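You operate a simulated robot arm through the tools that you are given. There is no shell and no other tool.

Carry out the task below with a simulated robot arm. There is one attempt and no reset: what you move stays moved.

TASK
Ratchet the strap tight, free the brake, roll the dolly to the yellow line and brake it there.
Fine: do not roll it with the strap loose.

The check looks at the end state, three seconds after you hand in, the way a careful person would. Anything else that was tipped, shoved, dropped, spilled or broken makes it a failure.

THE ROBOT
A 6-joint arm with a three-finger gripper, fixed in place. Base frame: the origin is at the foot of the arm, x ahead of it, y to its left, z up. Lengths are in mm, angles in degrees, forces in N, time in s.
Its first joint turns from -166.0 to 166.0 degrees. Payload 4.89 kg.
Tool frame: the origin (TCP) lies between the finger pads and is the grasp point; the fingertips stand 30 mm ahead of it; z points along the fingers, y is the line along which they close. The gripper opens to 164 mm. The gripper's body begins 125 mm behind the TCP.
Orientation is told as [roll, pitch, yaw] about the base's x, y, z axes, in that order, counted from this pose: with the fingers straight down and closing along the base's y, the tool's x points along the base's -x, its y along +y and its z along -z.

THE INTERFACE
- The arm moves only by the tool move_arm. Its argument "motion" is a list that holds one entry, the list of rows, each a list of 7 numbers: the shift along the base's x, y, z in units of 250 mm (1.0 is 250 mm), then the turn, a rotation vector about the base's x, y, z in units of 60 degrees (1.0 is 60 degrees), then the gripper command, from -1 (fully open) to 1 (shut), values between in proportion. In form: [[[dx, dy, dz, wx, wy, wz, hand], ...]]. A call has 1 to 20 rows; each row is the pose to reach, as a shift and turn from the pose commanded when the call began. A call with a number of a shift or a turn outside -1 to 1 is refused whole. Rows are played at 5 a second. More than 50 mm and 8.6 degrees between two rows, or a gripper value outside its range, and nothing of the call is played. A pose out of reach is approached as far as the arm can. The call stops where the force on the tool passes 40 N (or 10 N more than at its start, if that is more) or the arm is blocked; 0.2 s more then pass. Each finger travels about 108 mm/s and halts on what it meets, pressing with about 28 N; the grip force reading is that of the motor and also rises with nothing between the fingers. The clock runs only during rows and for 0.2 s after the last one: add rows that repeat a pose to give the fingers time. It gives the time, the measured TCP pose, the force on the tool (base axes), the opening and the grip force at its end, in the units of the frame above (readings bear some noise), with the torque about the TCP (base axes, N m) and any sound that the robot's microphone picked up, and new pictures: "views" is both (left out), scene, wrist or none.
- Cameras (640 x 400 px; columns grow to the right, rows downward): "scene" is fixed at [218.5, -500.2, 1265.1]; the picture's right is [0.58, -0.82, 0.00], its down [-0.31, -0.22, -0.93] and it looks along [0.76, 0.53, -0.38] (base axes); focal length 312 px, centre (320, 200). "wrist" rides on the gripper at [76, -2, -152] in the tool frame; the picture's right is [0.02, 1.00, 0.00], its down [-0.88, 0.02, -0.47] and it looks along [-0.47, 0.01, 0.88] (tool axes); focal length 247 px, centre (320, 200). There is no depth. A picture from a camera that has moved, and an enlarged one, comes with that camera's place and axes in the base frame and with its lens.
- move_column(by): slides the trunk up (or, below 0, down) by that many mm; the arm rides with it, the base frame stays. It gives what a move gives, with no picture.
- close_up(camera, box): a new picture of the part [left, top, right, bottom] of that camera's present view, enlarged. The clock stands still meanwhile.
- finish_job(): hands the job in; it is judged then, once.

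Places have to be worked out from the pictures, the camera data and where the tool is seen. Open the gripper and draw the arm clear of the work before you hand the job in, unless the task says otherwise.

The tools are called after "Call:" as name(argument=value, ...) on one line, values as JSON. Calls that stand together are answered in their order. move_arm: Moves the arm, as the interface text tells. Its arguments: {"type":"object","properties":{"motion":{"type":"array","items":{"type":"array","items":{"type":"array","items":{"type":"number"}}}},"views":{"type":"string","enum":["both","scene","wrist","none"]}},"required":["motion"]} The other tools are called the same way: move_column (by) slides the trunk up or down; close_up (camera, box) takes an enlarged picture of a part of a camera's view; finish_job () hands the job in.

At the start:

```text
t: 0.0
ee_pos: [593.3, -214.0, 1192.8]
tool_rot: [0.0, 0.0, 0.2]
ft_force: [-0.7, 0.4, 0.0]
ft_torque: [-0.01, 0.01, -0.01]
opening: 163.9
finger_force: 0.0
trunk travel left (down, up): [-100.0, 290.0]
```

scene: 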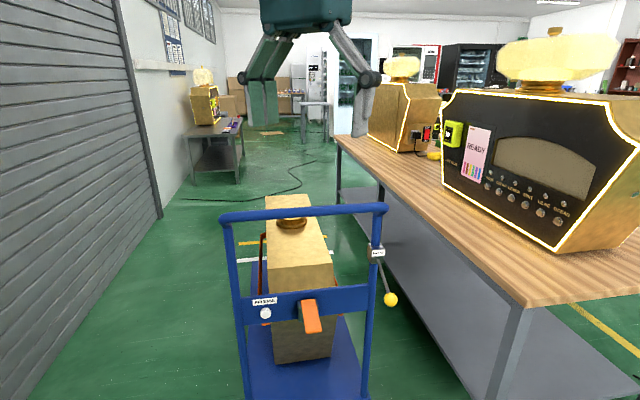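
wrist: 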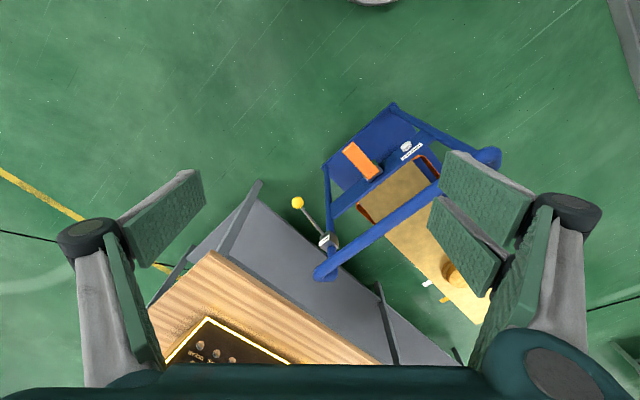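

I'll look closer at the dolly, its ratchet handle, brake lever and the floor lines before moving anything.

Call:
close_up(camera="scene", box=[200, 180, 420, 400])

Call:
close_up(camera="wrist", box=[270, 80, 520, 330])

Call:
close_up(camera="scene", box=[230, 270, 340, 350])

Call:
close_up(camera="scene", box=[350, 220, 430, 320])

```text
1.82 times, centred on (310, 290) of scene
camera zoom: at [218.5, -500.2, 1265.1], right [0.58, -0.82, 0.0], down [-0.31, -0.22, -0.93], along [0.76, 0.53, -0.38], focal length 566 px, centre (338, 36)
```

zoom: 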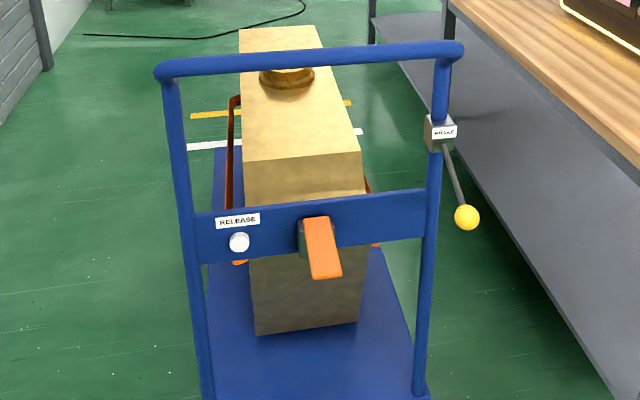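

```text
1.60 times, centred on (395, 205) of wrist
camera zoom: at [517.2, -215.3, 1342.8], right [-0.02, 1.0, 0.0], down [0.88, 0.02, 0.47], along [0.47, 0.01, -0.88], focal length 395 px, centre (200, 192)
```

zoom: 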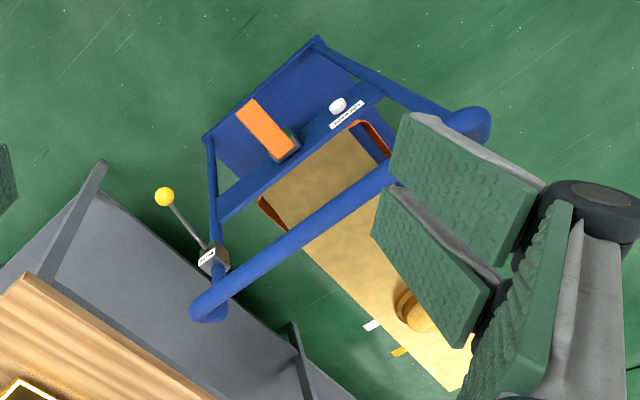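

```text
5.00 times, centred on (285, 310) of scene
camera zoom: at [218.5, -500.2, 1265.1], right [0.58, -0.82, 0.0], down [-0.31, -0.22, -0.93], along [0.76, 0.53, -0.38], focal length 1558 px, centre (495, -350)
```

zoom: 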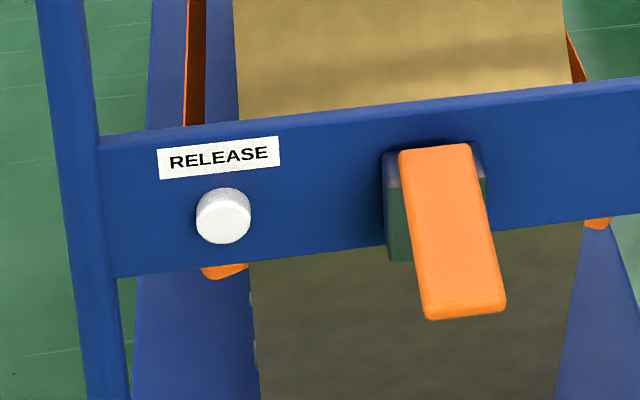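

```text
4.00 times, centred on (390, 270) of scene
camera zoom: at [218.5, -500.2, 1265.1], right [0.58, -0.82, 0.0], down [-0.31, -0.22, -0.93], along [0.76, 0.53, -0.38], focal length 1246 px, centre (40, -80)
```

zoom: 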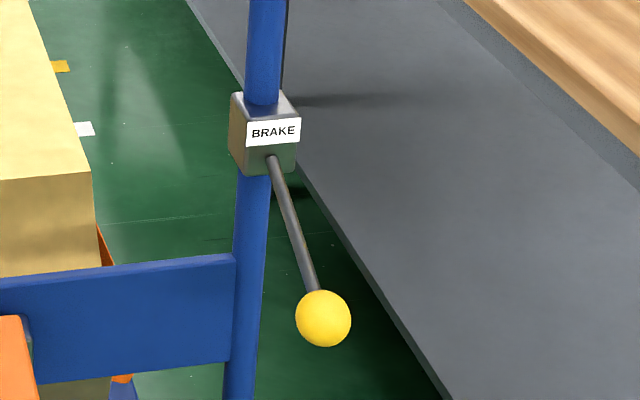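

The dolly faces roughly (0.7, 0.7) away from the arm. By triangulation the brake knob is near (864,-271,714) and the ratchet tip near (728,-120,615), with the white line about 250 mm short of the yellow one. I'll check the strap, the lines and the panel more closely.

Call:
close_up(camera="scene", box=[230, 185, 350, 275])

Call:
close_up(camera="scene", box=[410, 100, 600, 230])

Call:
close_up(camera="wrist", box=[310, 110, 440, 210])

Call:
close_up(camera="scene", box=[230, 240, 310, 290])

```text
4.44 times, centred on (290, 230) of scene
camera zoom: at [218.5, -500.2, 1265.1], right [0.58, -0.82, 0.0], down [-0.31, -0.22, -0.93], along [0.76, 0.53, -0.38], focal length 1384 px, centre (453, 67)
```

zoom: 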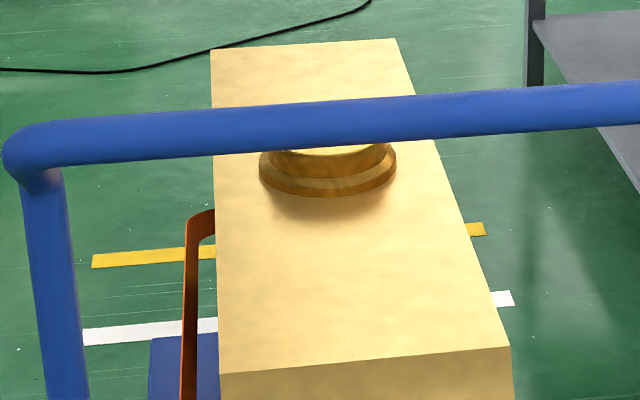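

```text
3.08 times, centred on (505, 165) of scene
camera zoom: at [218.5, -500.2, 1265.1], right [0.58, -0.82, 0.0], down [-0.31, -0.22, -0.93], along [0.76, 0.53, -0.38], focal length 958 px, centre (-249, 308)
```

zoom: 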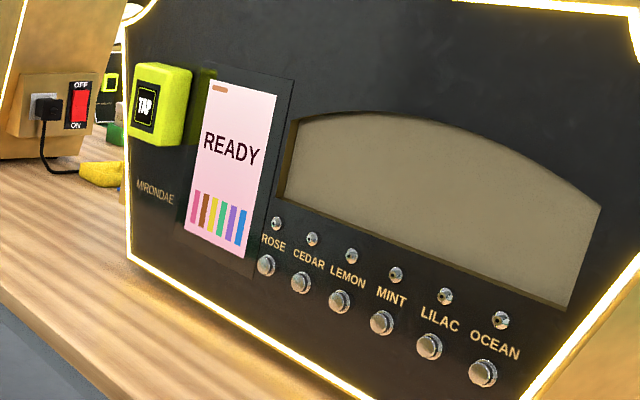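

```text
4.00 times, centred on (375, 160) of wrist
camera zoom: at [517.2, -215.3, 1342.8], right [-0.02, 1.0, 0.0], down [0.88, 0.02, 0.47], along [0.47, 0.01, -0.88], focal length 988 px, centre (100, 360)
```

zoom: 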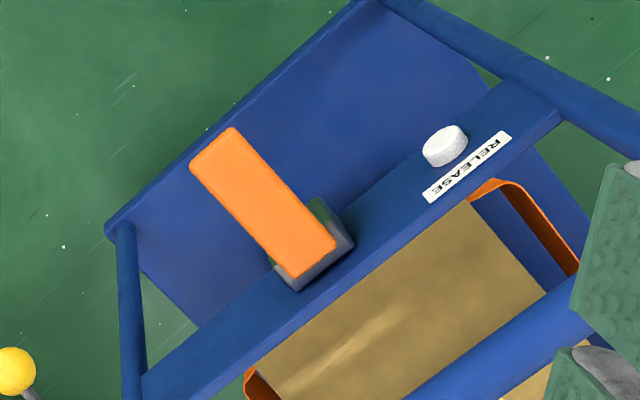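

```text
8.00 times, centred on (270, 265) of scene
camera zoom: at [218.5, -500.2, 1265.1], right [0.58, -0.82, 0.0], down [-0.31, -0.22, -0.93], along [0.76, 0.53, -0.38], focal length 2492 px, centre (720, -320)
```

zoom: 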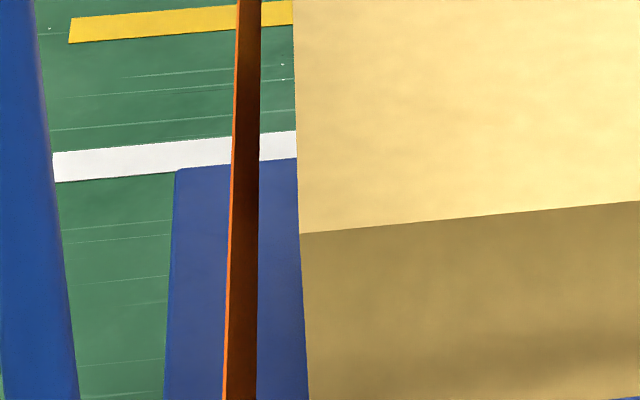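

The panel and the machines on the table aren't part of this job. I'll turn the tool 45° about z to square it with the dolly and move to a viewing pose behind the lever.

Call:
move_arm(motion=[[[0.004, -0.02, -0.1, 0, 0, 0.12, -1], [0.01, -0.05, -0.25, 0, 0, 0.25, -1], [0.015, -0.075, -0.4, 0, 0, 0.38, -1], [0.02, -0.1, -0.55, 0, 0, 0.5, -1], [0.024, -0.12, -0.65, 0, 0, 0.62, -1], [0.028, -0.144, -0.77, 0, 0, 0.745, -1], [0.028, -0.144, -0.77, 0, 0, 0.745, -1]]])

```text
t: 1.6
ee_pos: [599.7, -250.5, 997.1]
tool_rot: [0.0, 0.0, 44.8]
ft_force: [0.4, -0.7, 0.7]
ft_torque: [-0.02, 0.02, 0.02]
opening: 163.7
finger_force: 0.1
trunk travel left (down, up): [-100.0, 290.0]
camera wrist: at [547.6, -305.3, 1148.1], right [-0.72, 0.69, 0.0], down [0.61, 0.63, 0.47], along [0.33, 0.34, -0.88], focal length 247 px, centre (320, 200)
```

scene: 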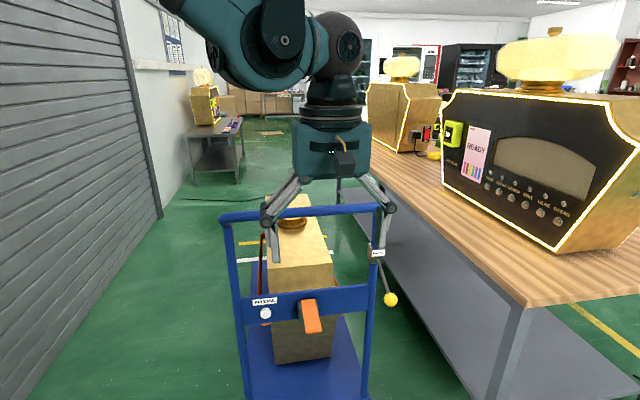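
wrist: 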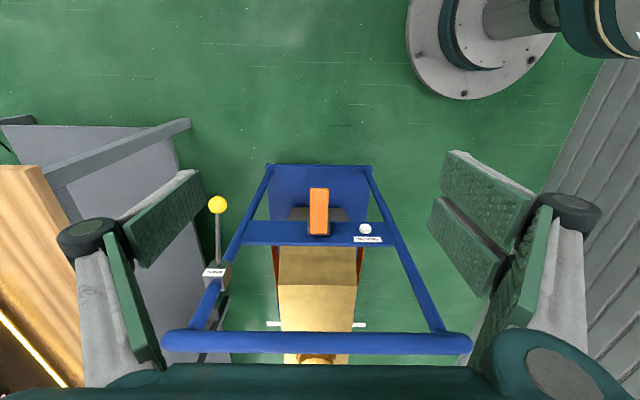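

The tool is now square with the dolly, so I'll zoom in on this view to measure the lever, the brake and the deck.

Call:
close_up(camera="wrist", box=[240, 150, 400, 250])

Call:
close_up(camera="wrist", box=[190, 180, 270, 300])

Call:
close_up(camera="scene", box=[250, 270, 350, 370])

Call:
close_up(camera="wrist", box=[240, 260, 400, 380])

```text
4.00 times, centred on (320, 200) of wrist
camera zoom: at [547.6, -305.3, 1148.1], right [-0.72, 0.69, 0.0], down [0.61, 0.63, 0.47], along [0.33, 0.34, -0.88], focal length 988 px, centre (320, 200)
```

zoom: 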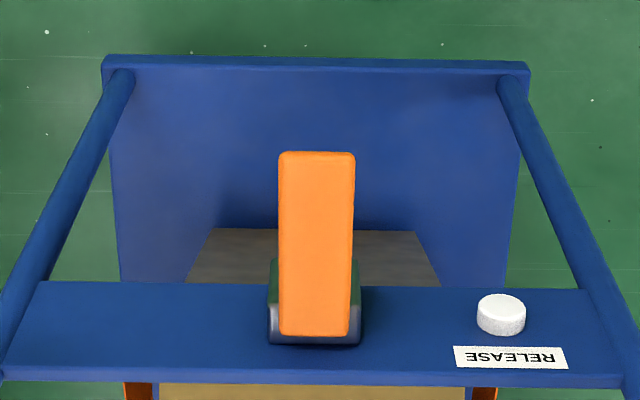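

```text
3.33 times, centred on (230, 240) of wrist
camera zoom: at [547.6, -305.3, 1148.1], right [-0.72, 0.69, 0.0], down [0.61, 0.63, 0.47], along [0.33, 0.34, -0.88], focal length 823 px, centre (620, 67)
```

zoom: 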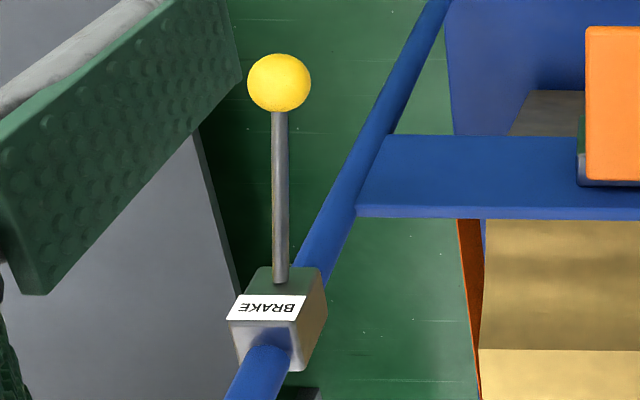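

```text
4.00 times, centred on (300, 320) of scene
camera zoom: at [218.5, -500.2, 1265.1], right [0.58, -0.82, 0.0], down [-0.31, -0.22, -0.93], along [0.76, 0.53, -0.38], focal length 1246 px, centre (400, -280)
```

zoom: 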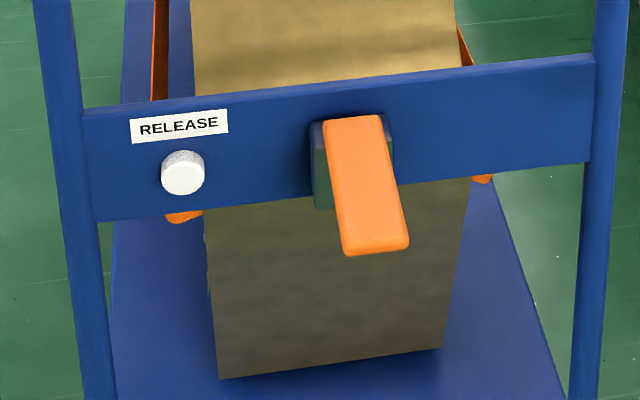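

```text
3.33 times, centred on (320, 320) of wrist
camera zoom: at [547.6, -305.3, 1148.1], right [-0.72, 0.69, 0.0], down [0.61, 0.63, 0.47], along [0.33, 0.34, -0.88], focal length 823 px, centre (320, -200)
```

zoom: 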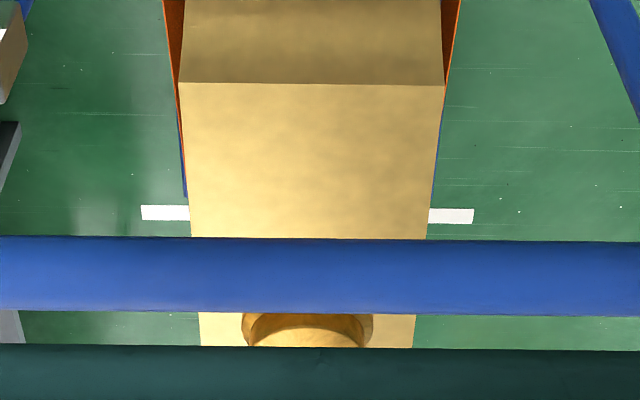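

Combining both views in the dolly frame (f = forward, l = right), the lever is about horizontal. It runs from f≈541 back to f≈411 at z≈643, l≈600, and is 43 mm wide. The RELEASE button sits about 114 mm to its left. I'll tilt the tool 40° forward and descend behind the lever with the fingers partly open.

Call:
move_arm(motion=[[[0.038, 0.04, -0.16, 0.0785, -0.0785, 0, -0.6], [0.077, 0.08, -0.32, 0.157, -0.157, 0, -0.3], [0.116, 0.119, -0.48, 0.2355, -0.2355, 0, -0.1], [0.155, 0.159, -0.64, 0.314, -0.314, 0, -0.1], [0.193, 0.199, -0.8, 0.3925, -0.3925, 0, -0.1], [0.232, 0.238, -0.968, 0.471, -0.471, 0, -0.1], [0.232, 0.238, -0.968, 0.471, -0.471, 0, -0.1]]])

```text
t: 3.2
ee_pos: [661.0, -190.5, 756.4]
tool_rot: [0.3, -40.0, 44.7]
ft_force: [-0.8, 0.3, 0.4]
ft_torque: [-0.07, 0.0, -0.08]
opening: 90.3
finger_force: 0.2
trunk travel left (down, up): [-100.0, 290.0]
camera wrist: at [551.2, -303.1, 823.7], right [-0.72, 0.7, -0.01], down [0.25, 0.27, 0.93], along [0.65, 0.66, -0.37], focal length 247 px, centre (320, 200)
```

scene: 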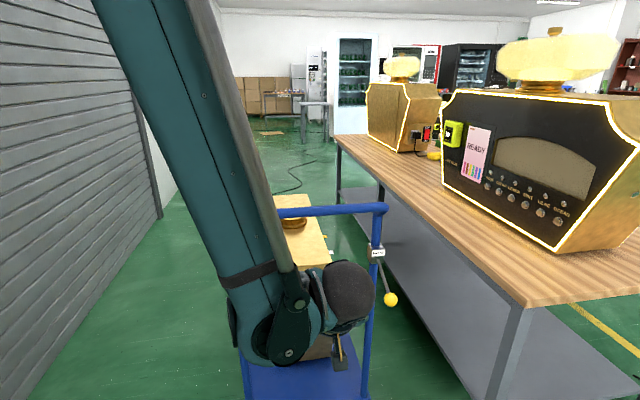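
wrist: 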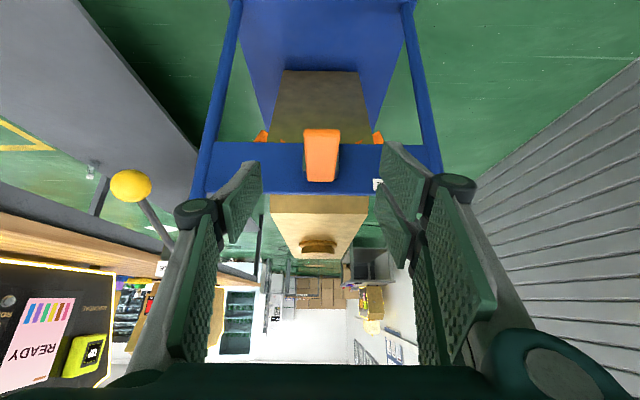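

The lever checks out: tip at f≈410, z≈643, centred near l≈601, and the brake knob confirms at about (864,-271,714). I'll move along the tool axis to straddle the lever tip and close on it.

Call:
move_arm(motion=[[[0.07, 0.071, -0.117, 0, 0, 0, -0.1], [0.139, 0.142, -0.233, 0, 0, 0, -0.1], [0.209, 0.213, -0.35, 0, 0, 0, -0.1], [0.278, 0.284, -0.466, 0, 0, 0, -0.1], [0.278, 0.284, -0.466, 0, 0, 0, -0.1]]])

```text
t: 4.4
ee_pos: [774.5, -138.6, 686.6]
tool_rot: [0.4, -39.8, 44.7]
ft_force: [-0.4, -0.3, 1.2]
ft_torque: [0.0, -0.04, -0.04]
opening: 90.4
finger_force: 0.1
out of reach, approached as far as the arm can: row 1, 2, 3, 4, 5
trunk travel left (down, up): [-100.0, 290.0]
camera wrist: at [664.5, -250.6, 753.9], right [-0.72, 0.7, -0.01], down [0.25, 0.27, 0.93], along [0.65, 0.66, -0.37], focal length 247 px, centre (320, 200)
```

scene: 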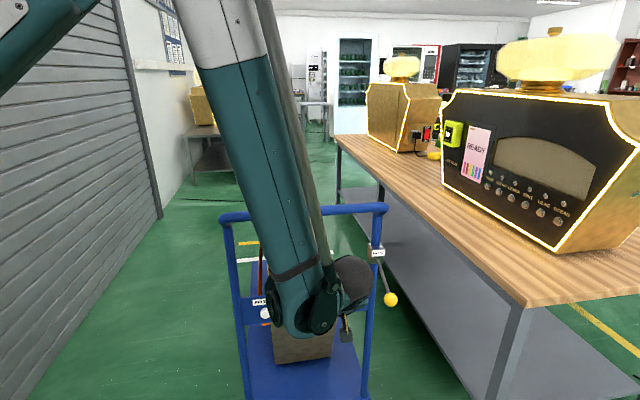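
wrist: 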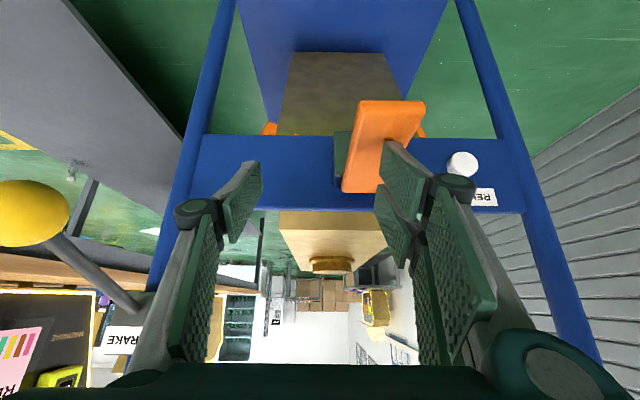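

That pose was inside the arm's inner reach limit, so it slid sideways to (774,-139,687) without touching anything. I'll back out, then lower the trunk so the lever height is reachable.

Call:
move_arm(motion=[[[-0.07, -0.071, 0.117, 0, 0, 0, -0.1], [-0.139, -0.142, 0.233, 0, 0, 0, -0.1], [-0.209, -0.213, 0.35, 0, 0, 0, -0.1], [-0.278, -0.284, 0.466, 0, 0, 0, -0.1], [-0.278, -0.284, 0.466, 0, 0, 0, -0.1]]], views="none")

```text
t: 5.6
ee_pos: [701.4, -210.9, 803.4]
tool_rot: [0.2, -40.0, 44.7]
ft_force: [0.0, 0.3, -0.7]
ft_torque: [-0.03, 0.06, 0.0]
opening: 90.1
finger_force: 0.1
trunk travel left (down, up): [-100.0, 290.0]
```

The commanded pose follows the actual pose. This spot is clear behind the lever, so I'll lower the trunk 100 mm.

Call:
move_column(by=-100)

```text
t: 6.9
ee_pos: [702.5, -210.8, 702.5]
tool_rot: [0.1, -40.0, 44.7]
ft_force: [0.6, -0.1, -0.4]
ft_torque: [-0.04, 0.0, -0.01]
opening: 90.3
finger_force: 0.0
trunk travel left (down, up): [0.0, 390.0]
```

Now I'll shift sideways to centre on the lever, then go forward and down to straddle its tip.

Call:
move_arm(motion=[[[-0.127, 0.127, 0, 0, 0, 0, -0.1], [-0.047, 0.206, -0.083, 0, 0, 0, -0.1], [0.033, 0.286, -0.167, 0, 0, 0, -0.1], [0.112, 0.365, -0.25, 0, 0, 0, -0.1], [0.112, 0.365, -0.25, 0, 0, 0, -0.1]]])

```text
t: 8.1
ee_pos: [730.2, -118.4, 638.7]
tool_rot: [0.4, -39.9, 44.8]
ft_force: [-0.6, -0.5, 0.9]
ft_torque: [0.01, -0.01, -0.04]
opening: 90.2
finger_force: 0.0
trunk travel left (down, up): [0.0, 390.0]
camera wrist: at [620.4, -230.7, 707.4], right [-0.72, 0.7, -0.01], down [0.25, 0.27, 0.93], along [0.65, 0.66, -0.37], focal length 247 px, centre (320, 200)
```

scene: 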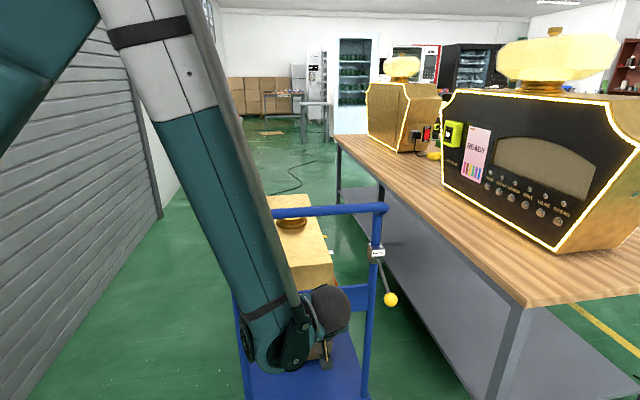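
wrist: 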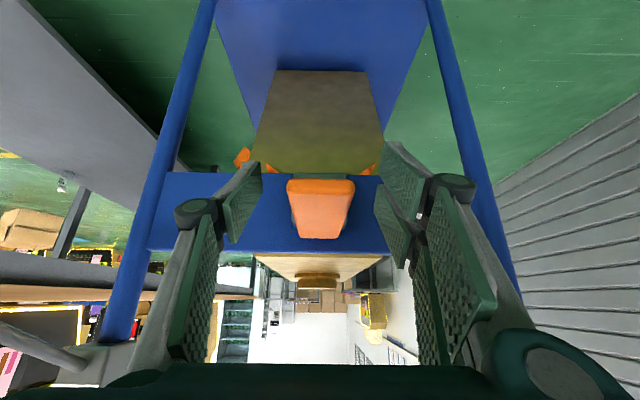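

The lever is centred between the fingers, about 10 mm thick and at z≈644. I'll close on it.

Call:
move_arm(motion=[[[0, 0, 0.016, 0, 0, 0, 1], [0, 0, 0.016, 0, 0, 0, 1], [0, 0, 0.016, 0, 0, 0, 1], [0, 0, 0.016, 0, 0, 0, 1]]], views="wrist")

```text
t: 9.1
ee_pos: [730.1, -118.3, 644.2]
tool_rot: [0.4, -39.9, 44.8]
ft_force: [-15.8, 14.4, -11.3]
ft_torque: [-0.65, 0.45, 1.36]
opening: 42.7
finger_force: 45.1
trunk travel left (down, up): [0.0, 390.0]
camera wrist: at [620.2, -230.6, 711.3], right [-0.72, 0.7, -0.01], down [0.25, 0.27, 0.93], along [0.65, 0.66, -0.37], focal length 247 px, centre (320, 200)
```

wrist: 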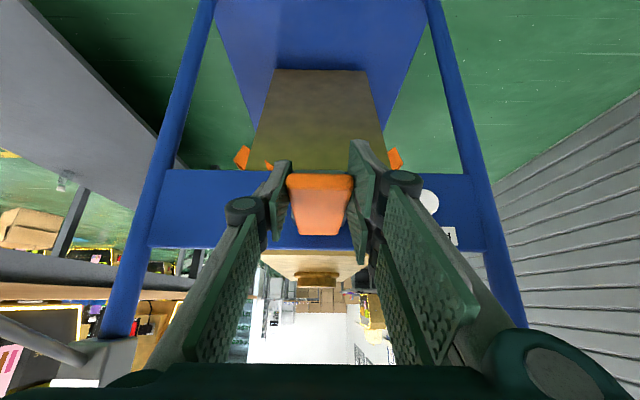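

It's gripped at 42.7 mm, with a side force of about 21 N from a slight off-centre. I'll ease left 3 mm and try a small upward motion to feel which way the lever swings.

Call:
move_arm(motion=[[[-0.0085, 0.0085, 0, 0, 0, 0, 1], [-0.0085, 0.0085, 0.0, 0, 0, 0, 1]]], views="none")

Call:
move_arm(motion=[[[0, 0, 0.03, 0, 0, 0, 1], [0, 0, 0.06, 0, 0, 0, 1], [0, 0, 0.06, 0, 0, 0, 1]]], views="none")

```text
t: 9.7
ee_pos: [727.9, -117.8, 645.0]
tool_rot: [0.2, -39.9, 44.6]
ft_force: [18.4, -6.5, -6.9]
ft_torque: [-0.62, -0.03, 0.08]
opening: 42.9
finger_force: 44.7
trunk travel left (down, up): [0.0, 390.0]
```

```text
t: 10.1
ee_pos: [729.7, -117.6, 644.7]
tool_rot: [0.2, -39.7, 44.6]
ft_force: [10.4, 1.7, -27.7]
ft_torque: [-0.26, 0.22, 0.61]
opening: 42.9
finger_force: 44.8
trunk travel left (down, up): [0.0, 390.0]
stopped in row 1: the force on the tool passed its limit at 42 N (the readings are from after the stop); the commanded pose is now the measured one
```

Upward is stiff, so the lever seems to be at its upper stop. I'll test downward gently along the arc.

Call:
move_arm(motion=[[[0, 0, -0.03, 0, 0, 0, 1], [0, 0, -0.06, 0, 0, 0, 1], [0.003, 0.003, -0.09, 0, 0, 0, 1], [0.003, 0.003, -0.09, 0, 0, 0, 1]]], views="wrist")

```text
t: 11.0
ee_pos: [730.2, -117.9, 632.3]
tool_rot: [0.5, -39.7, 44.7]
ft_force: [-6.1, 0.8, 12.9]
ft_torque: [0.77, -0.91, 0.77]
opening: 43.1
finger_force: 44.8
out of reach, approached as far as the arm can: row 3, 4
trunk travel left (down, up): [0.0, 390.0]
stopped in row 4: the force on the tool passed its limit at 44 N (the readings are from after the stop); the commanded pose is now the measured one
camera wrist: at [621.6, -230.0, 699.0], right [-0.72, 0.69, -0.01], down [0.26, 0.28, 0.93], along [0.65, 0.66, -0.38], focal length 247 px, centre (320, 200)
```

wrist: 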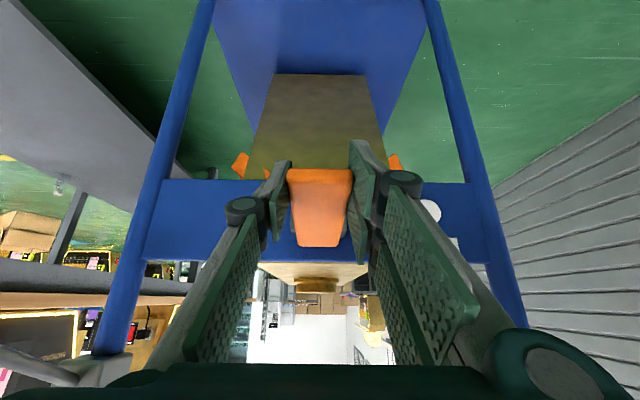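

The lever does swing down; it moved about 12 mm before the arm hit its inner reach limit at this tilt. I'll release it to see whether it springs back, then re-grip with a steeper tool so I can reach lower.

Call:
move_arm(motion=[[[0, 0, 0, 0, 0, 0, -0.1], [0, 0, 0, 0, 0, 0, -0.1], [0, 0, 0, 0, 0, 0, -0.1]]], views="wrist")

```text
t: 11.8
ee_pos: [731.9, -118.3, 630.7]
tool_rot: [0.5, -39.6, 44.8]
ft_force: [-0.9, 0.3, 0.4]
ft_torque: [-0.01, 0.04, 0.0]
opening: 90.2
finger_force: 0.1
trunk travel left (down, up): [0.0, 390.0]
camera wrist: at [622.3, -230.2, 698.4], right [-0.72, 0.69, -0.01], down [0.26, 0.28, 0.93], along [0.65, 0.66, -0.38], focal length 247 px, centre (320, 200)
```

wrist: 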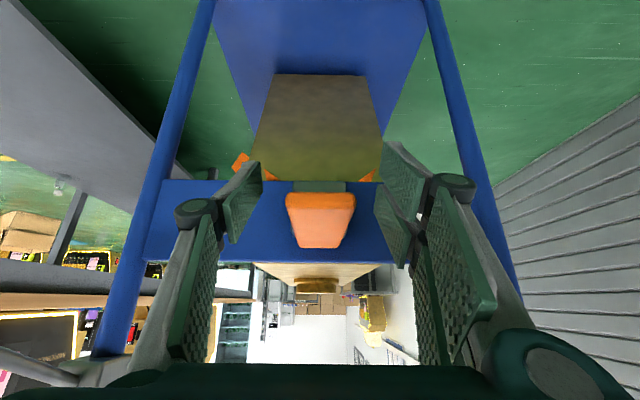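

The lever is spring-returned, since its tip is back up at z≈650. So I'll pump it from above with closed fingertips and a steeper tool: rise, reduce the tilt to 15° and shut the gripper.

Call:
move_arm(motion=[[[-0.01, -0.01, 0.16, 0, 0, 0, -0.1], [-0.03, -0.03, 0.296, 0, 0, 0, -0.1], [-0.048, -0.048, 0.32, -0.098, 0.098, 0, 0.3], [-0.048, -0.048, 0.32, -0.196, 0.196, 0, 1], [-0.048, -0.048, 0.32, -0.2946, 0.2946, 0, 1], [-0.048, -0.048, 0.32, -0.2946, 0.2946, 0, 1], [-0.048, -0.048, 0.32, -0.2946, 0.2946, 0, 1]]])

```text
t: 13.4
ee_pos: [719.9, -128.0, 711.9]
tool_rot: [0.3, -14.7, 44.8]
ft_force: [0.1, 0.1, 0.3]
ft_torque: [0.02, 0.02, -0.02]
opening: 0.0
finger_force: 27.2
trunk travel left (down, up): [0.0, 390.0]
camera wrist: at [640.7, -210.8, 838.6], right [-0.72, 0.69, 0.0], down [0.51, 0.53, 0.68], along [0.47, 0.49, -0.73], focal length 247 px, centre (320, 200)
```

scene: 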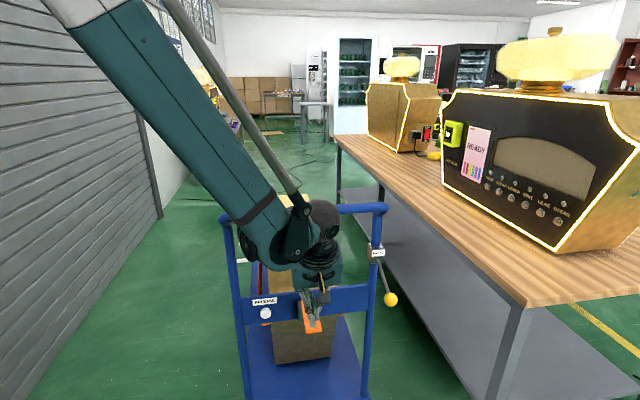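
wrist: 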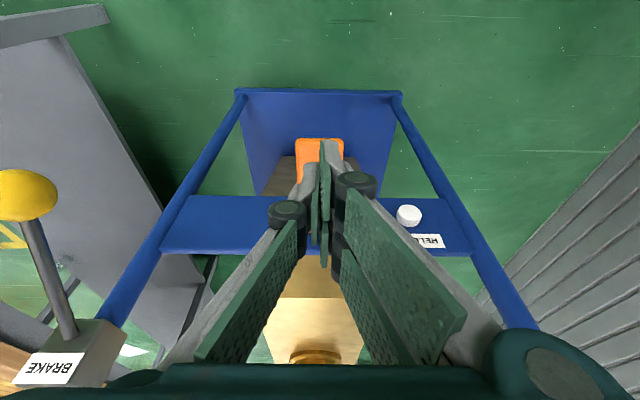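

The closed fingertips are about 30 mm above the lever tip. I'll press down along its arc to about 30°.

Call:
move_arm(motion=[[[0, 0, -0.08, 0, 0, 0, 1], [0, 0, -0.124, 0, 0, 0, 1], [0.003, 0.003, -0.188, 0, 0, 0, 1], [0.0113, 0.0113, -0.244, 0, 0, 0, 1], [0.0243, 0.0243, -0.3, 0, 0, 0, 1], [0.044, 0.044, -0.354, 0, 0, 0, 1], [0.044, 0.044, -0.354, 0, 0, 0, 1]]])

```text
t: 14.7
ee_pos: [725.8, -121.1, 632.0]
tool_rot: [0.3, -14.7, 44.8]
ft_force: [-7.3, -7.1, 42.0]
ft_torque: [1.03, -0.85, 0.01]
opening: 0.0
finger_force: 45.1
trunk travel left (down, up): [0.0, 390.0]
stopped in row 6: the force on the tool passed its limit at 59 N (the readings are from after the stop); the commanded pose is now the measured one
camera wrist: at [647.1, -202.5, 759.0], right [-0.72, 0.7, 0.0], down [0.51, 0.53, 0.68], along [0.47, 0.49, -0.73], focal length 247 px, centre (320, 200)
```

scene: 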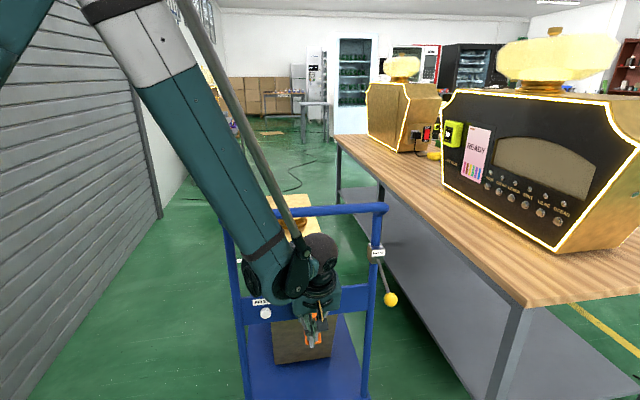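
wrist: 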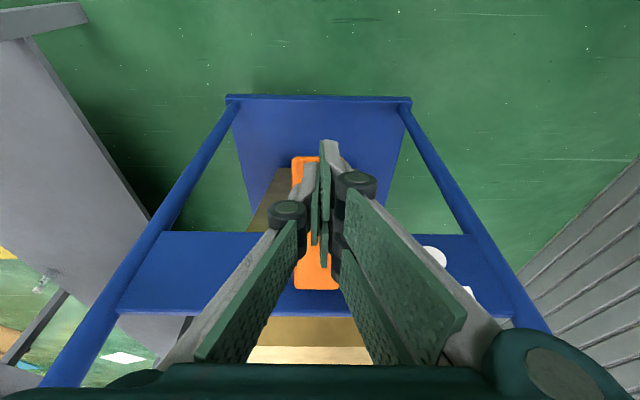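

It met a firm stop at about 25° down. I'll lift to let it return and listen for the ratchet.

Call:
move_arm(motion=[[[-0.01, -0.01, 0.08, 0, 0, 0, 1], [-0.02, -0.02, 0.17, 0, 0, 0, 1], [-0.024, -0.024, 0.28, 0, 0, 0, 1], [-0.024, -0.024, 0.28, 0, 0, 0, 1]]], views="both")

Call:
close_up(camera="scene", box=[230, 185, 350, 275])

Call:
close_up(camera="scene", box=[240, 270, 350, 370])

```text
t: 15.7
ee_pos: [721.2, -127.4, 700.1]
tool_rot: [0.4, -14.5, 44.7]
ft_force: [0.7, -0.9, 0.8]
ft_torque: [0.03, 0.05, 0.02]
opening: 0.0
finger_force: 45.0
trunk travel left (down, up): [0.0, 390.0]
camera wrist: at [643.7, -208.4, 826.7], right [-0.72, 0.69, 0.0], down [0.51, 0.53, 0.68], along [0.47, 0.49, -0.73], focal length 247 px, centre (320, 200)
```

scene: 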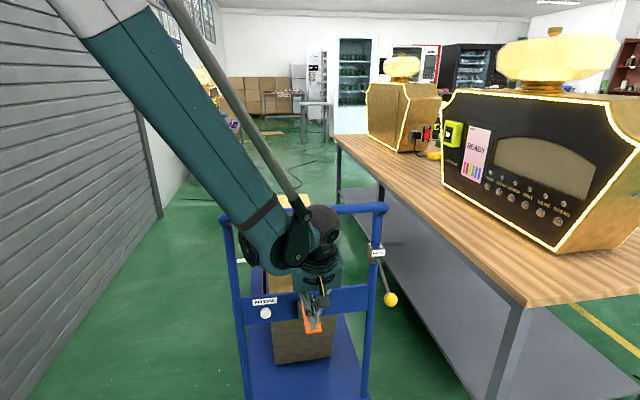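
wrist: 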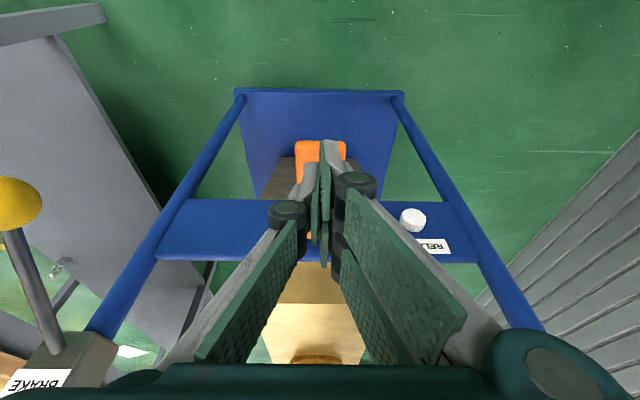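

```text
4.44 times, centred on (290, 230) of scene
camera zoom: at [218.5, -500.2, 1265.1], right [0.58, -0.82, 0.0], down [-0.31, -0.22, -0.93], along [0.76, 0.53, -0.38], focal length 1384 px, centre (453, 67)
```

zoom: 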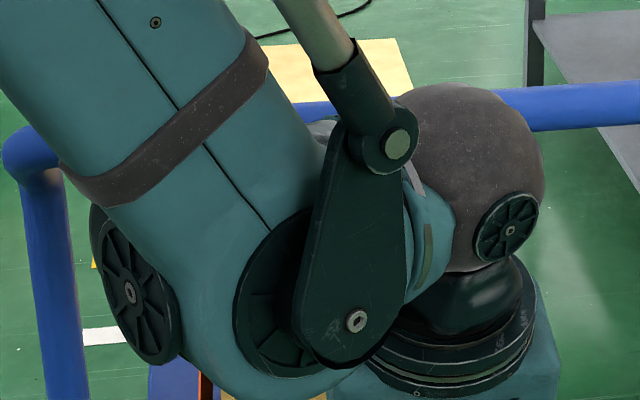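

```text
4.00 times, centred on (295, 320) of scene
camera zoom: at [218.5, -500.2, 1265.1], right [0.58, -0.82, 0.0], down [-0.31, -0.22, -0.93], along [0.76, 0.53, -0.38], focal length 1246 px, centre (420, -280)
```

zoom: 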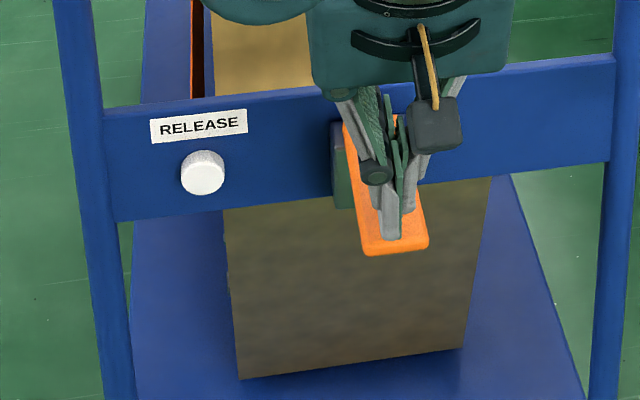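

There's no sound yet, and the stop may have been a force spike from moving fast. I'll press again, more slowly near the bottom, to see whether it goes further.

Call:
move_arm(motion=[[[0, 0, -0.08, 0, 0, 0, 1], [0.005, 0.005, -0.15, 0, 0, 0, 1], [0.012, 0.012, -0.2, 0, 0, 0, 1], [0.017, 0.017, -0.235, 0, 0, 0, 1], [0.02, 0.02, -0.25, 0, 0, 0, 1], [0.022, 0.022, -0.258, 0, 0, 0, 1], [0.024, 0.024, -0.266, 0, 0, 0, 1], [0.026, 0.026, -0.274, 0, 0, 0, 1], [0.029, 0.029, -0.282, 0, 0, 0, 1], [0.032, 0.032, -0.29, 0, 0, 0, 1], [0.035, 0.035, -0.298, 0, 0, 0, 1], [0.0385, 0.0385, -0.306, 0, 0, 0, 1], [0.042, 0.042, -0.314, 0, 0, 0, 1], [0.046, 0.046, -0.322, 0, 0, 0, 1], [0.05, 0.05, -0.33, 0, 0, 0, 1]]], views="none")

```text
t: 17.7
ee_pos: [727.2, -119.6, 632.6]
tool_rot: [0.2, -14.7, 44.6]
ft_force: [-5.0, -6.0, 37.1]
ft_torque: [0.93, -0.7, -0.04]
opening: 0.0
finger_force: 45.2
trunk travel left (down, up): [0.0, 390.0]
stopped in row 9: the force on the tool passed its limit at 45 N (the readings are from after the stop); the commanded pose is now the measured one
```

This is a firm stop at about 25° down, so that's the full stroke. I'll lift, let it return, and back off with more tilt to see whether the strap has moved.

Call:
move_arm(motion=[[[-0.01, -0.01, 0.08, 0, 0, 0, 1], [-0.02, -0.02, 0.17, 0, 0, 0, 1], [-0.03, -0.03, 0.28, 0, 0, 0, 1], [-0.1, -0.1, 0.36, 0.098, -0.098, 0, 1], [-0.18, -0.19, 0.43, 0.196, -0.196, 0, 1], [-0.264, -0.284, 0.5, 0.2946, -0.2946, 0, 1], [-0.264, -0.284, 0.5, 0.2946, -0.2946, 0, 1]]], views="both")

Call:
close_up(camera="wrist", box=[220, 60, 420, 220])

Call:
close_up(camera="scene", box=[230, 185, 350, 275])

```text
t: 19.3
ee_pos: [659.6, -192.7, 756.5]
tool_rot: [0.5, -39.7, 44.6]
ft_force: [0.9, 1.1, 0.4]
ft_torque: [-0.07, 0.07, -0.03]
opening: 0.1
finger_force: 45.6
trunk travel left (down, up): [0.0, 390.0]
camera wrist: at [551.7, -305.1, 823.3], right [-0.72, 0.7, -0.01], down [0.26, 0.27, 0.93], along [0.65, 0.66, -0.38], focal length 247 px, centre (320, 200)
```

scene: 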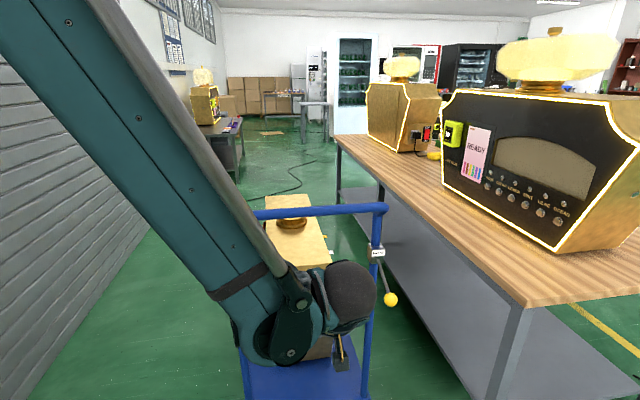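
wrist: 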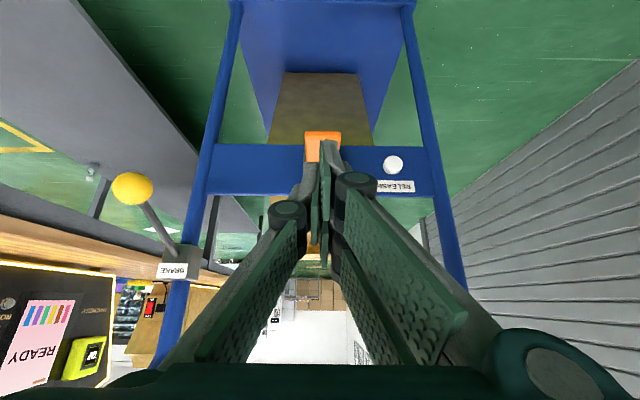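

```text
2.50 times, centred on (320, 140) of wrist
camera zoom: at [551.7, -305.1, 823.3], right [-0.72, 0.7, -0.01], down [0.26, 0.27, 0.93], along [0.65, 0.66, -0.38], focal length 617 px, centre (320, 350)
```

zoom: 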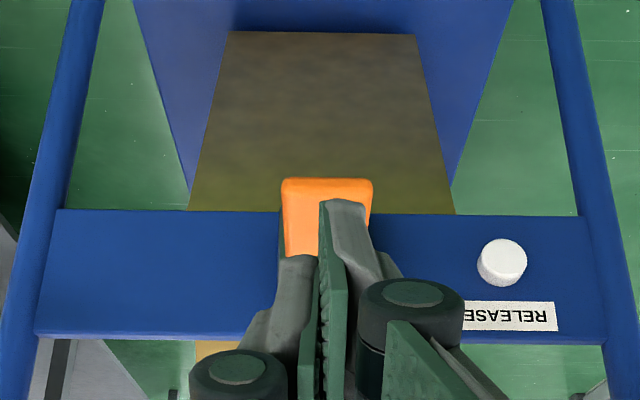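

```text
4.44 times, centred on (290, 230) of scene
camera zoom: at [218.5, -500.2, 1265.1], right [0.58, -0.82, 0.0], down [-0.31, -0.22, -0.93], along [0.76, 0.53, -0.38], focal length 1384 px, centre (453, 67)
```

zoom: 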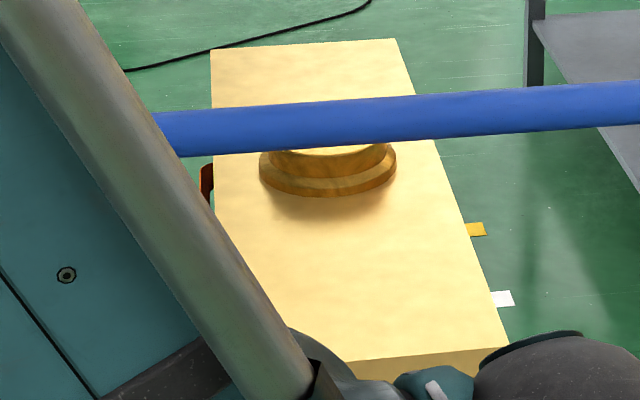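

The strap has changed: the loose ends that stuck out below the crossbar are gone. I'll move back to the earlier viewing pose to compare the strap properly.

Call:
move_arm(motion=[[[-0.04, -0.04, 0.16, -0.0785, 0.0785, 0, 1], [-0.08, -0.08, 0.32, -0.157, 0.157, 0, 1], [-0.12, -0.12, 0.48, -0.2355, 0.2355, 0, 1], [-0.16, -0.16, 0.64, -0.314, 0.314, 0, 1], [-0.2, -0.2, 0.8, -0.3925, 0.3925, 0, 1], [-0.24, -0.24, 0.97, -0.471, 0.471, 0, 1], [-0.24, -0.24, 0.97, -0.471, 0.471, 0, 1]]], views="both")

Call:
close_up(camera="scene", box=[210, 185, 410, 365])

Call:
close_up(camera="scene", box=[230, 225, 310, 345])

Call:
close_up(camera="wrist", box=[220, 200, 420, 340])

```text
t: 20.9
ee_pos: [602.2, -252.7, 996.7]
tool_rot: [0.1, 0.4, 44.7]
ft_force: [-0.3, -0.5, 0.2]
ft_torque: [0.06, 0.03, -0.02]
opening: 0.0
finger_force: 45.0
trunk travel left (down, up): [0.0, 390.0]
camera wrist: at [549.8, -307.7, 1149.0], right [-0.72, 0.7, 0.0], down [0.62, 0.63, 0.47], along [0.32, 0.34, -0.88], focal length 247 px, centre (320, 200)
```

scene: 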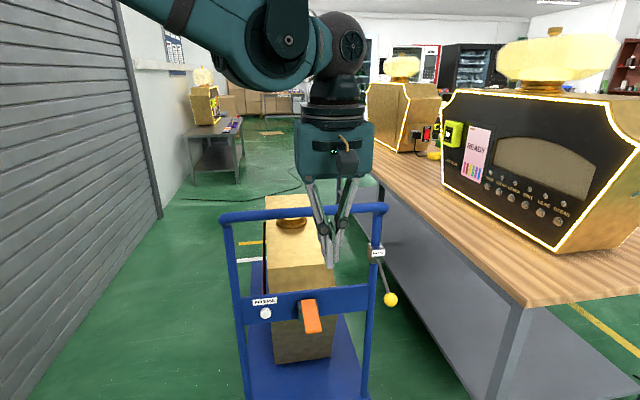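
wrist: 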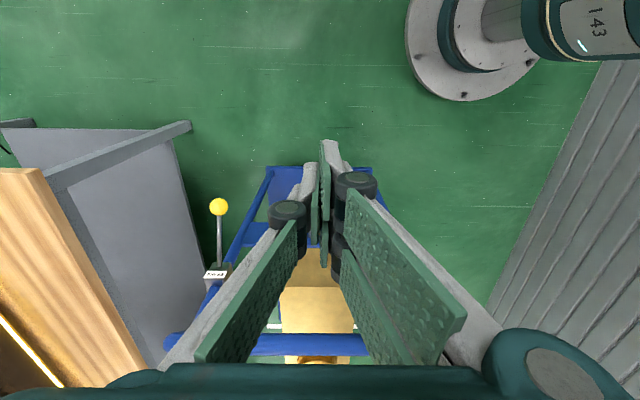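

```text
2.22 times, centred on (310, 275) of scene
camera zoom: at [218.5, -500.2, 1265.1], right [0.58, -0.82, 0.0], down [-0.31, -0.22, -0.93], along [0.76, 0.53, -0.38], focal length 692 px, centre (342, 33)
```

zoom: 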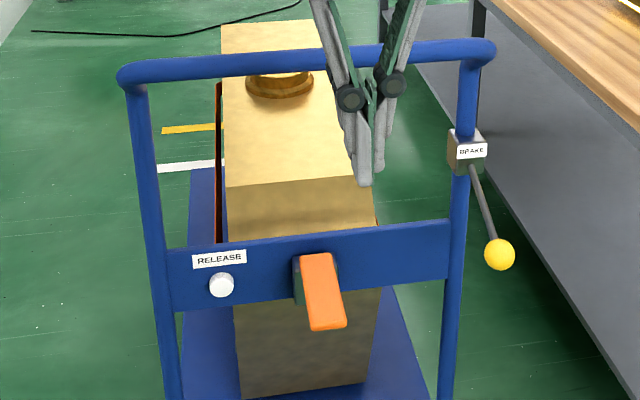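

```text
3.33 times, centred on (270, 285) of scene
camera zoom: at [218.5, -500.2, 1265.1], right [0.58, -0.82, 0.0], down [-0.31, -0.22, -0.93], along [0.76, 0.53, -0.38], focal length 1038 px, centre (487, -83)
```

zoom: 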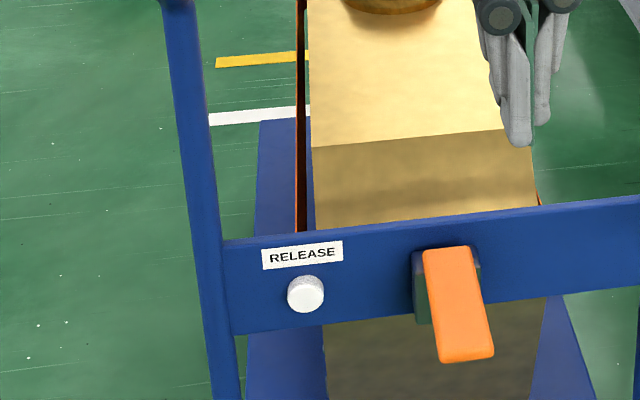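

```text
2.86 times, centred on (320, 270) of wrist
camera zoom: at [549.8, -307.7, 1149.0], right [-0.72, 0.7, 0.0], down [0.62, 0.63, 0.47], along [0.32, 0.34, -0.88], focal length 706 px, centre (320, 0)
```

zoom: 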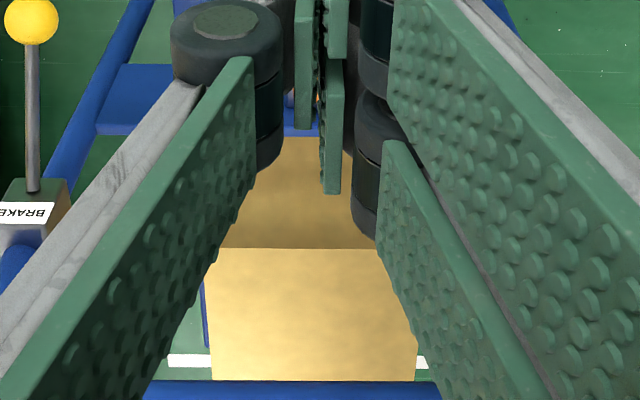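

The strap now lies close to the load. I'll repeat the same zoom I took after the first stroke, to see whether the second stroke changed anything.

Call:
close_up(camera="scene", box=[240, 270, 350, 370])

Call:
close_up(camera="scene", box=[245, 200, 305, 300])

Call:
close_up(camera="scene", box=[320, 250, 370, 310])

```text
4.00 times, centred on (295, 320) of scene
camera zoom: at [218.5, -500.2, 1265.1], right [0.58, -0.82, 0.0], down [-0.31, -0.22, -0.93], along [0.76, 0.53, -0.38], focal length 1246 px, centre (420, -280)
```

zoom: 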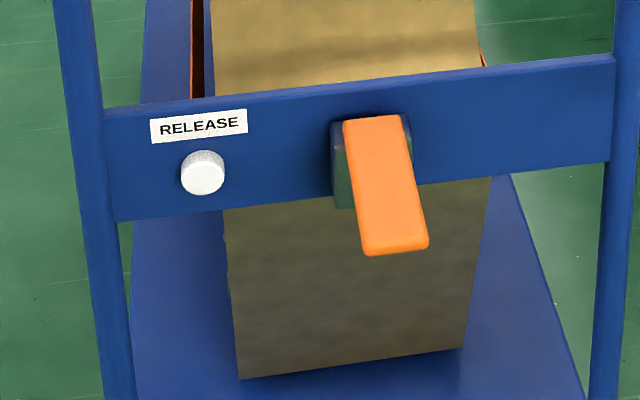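

```text
4.00 times, centred on (275, 250) of scene
camera zoom: at [218.5, -500.2, 1265.1], right [0.58, -0.82, 0.0], down [-0.31, -0.22, -0.93], along [0.76, 0.53, -0.38], focal length 1246 px, centre (500, 0)
```

zoom: 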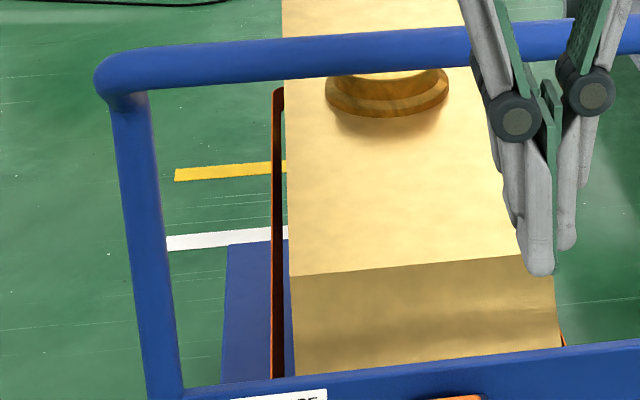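

```text
6.67 times, centred on (345, 280) of scene
camera zoom: at [218.5, -500.2, 1265.1], right [0.58, -0.82, 0.0], down [-0.31, -0.22, -0.93], along [0.76, 0.53, -0.38], focal length 2077 px, centre (153, -333)
```

zoom: 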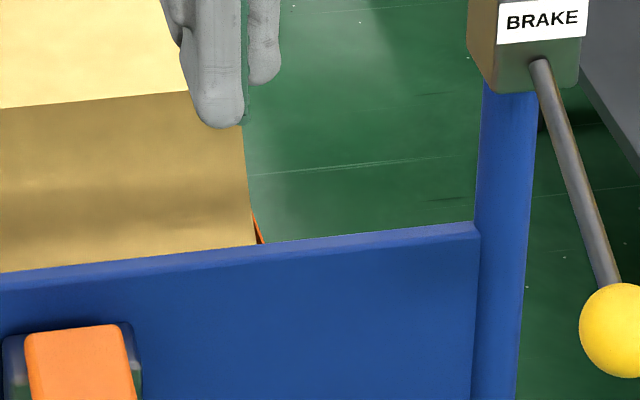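

The strap looks unchanged between the first and second strokes and still sits slightly off the load. I'll do another full stroke, contacting nearer the lever tip for better leverage, and start by returning above it.

Call:
move_arm(motion=[[[0.065, 0.068, -0.141, 0.02, -0.02, 0, 1], [0.13, 0.137, -0.282, 0.04, -0.04, 0, 1], [0.194, 0.205, -0.423, 0.06, -0.06, 0, 1], [0.259, 0.274, -0.564, 0.08, -0.08, 0, 1], [0.324, 0.342, -0.705, 0.1, -0.1, 0, 1], [0.389, 0.411, -0.846, 0.118, -0.118, 0, 1], [0.454, 0.479, -0.987, 0.118, -0.118, 0, 1], [0.454, 0.479, -0.987, 0.118, -0.118, 0, 1]]], views="wrist")

```text
t: 22.7
ee_pos: [714.0, -129.6, 749.3]
tool_rot: [0.3, -9.6, 44.7]
ft_force: [-0.8, -0.6, 0.1]
ft_torque: [-0.02, -0.04, -0.03]
opening: 0.2
finger_force: 45.1
trunk travel left (down, up): [0.0, 390.0]
camera wrist: at [643.9, -203.2, 886.3], right [-0.72, 0.7, 0.0], down [0.55, 0.57, 0.61], along [0.43, 0.44, -0.79], focal length 247 px, centre (320, 200)
```

wrist: 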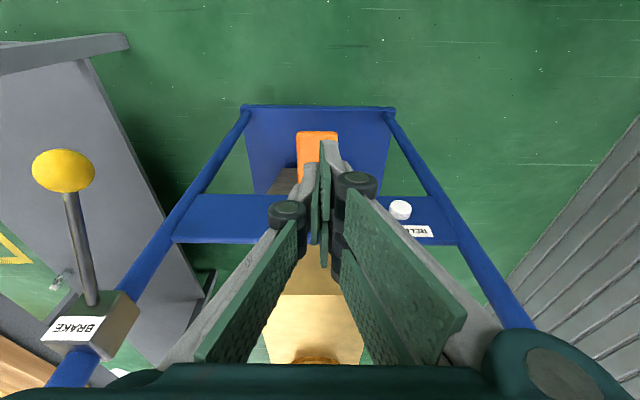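

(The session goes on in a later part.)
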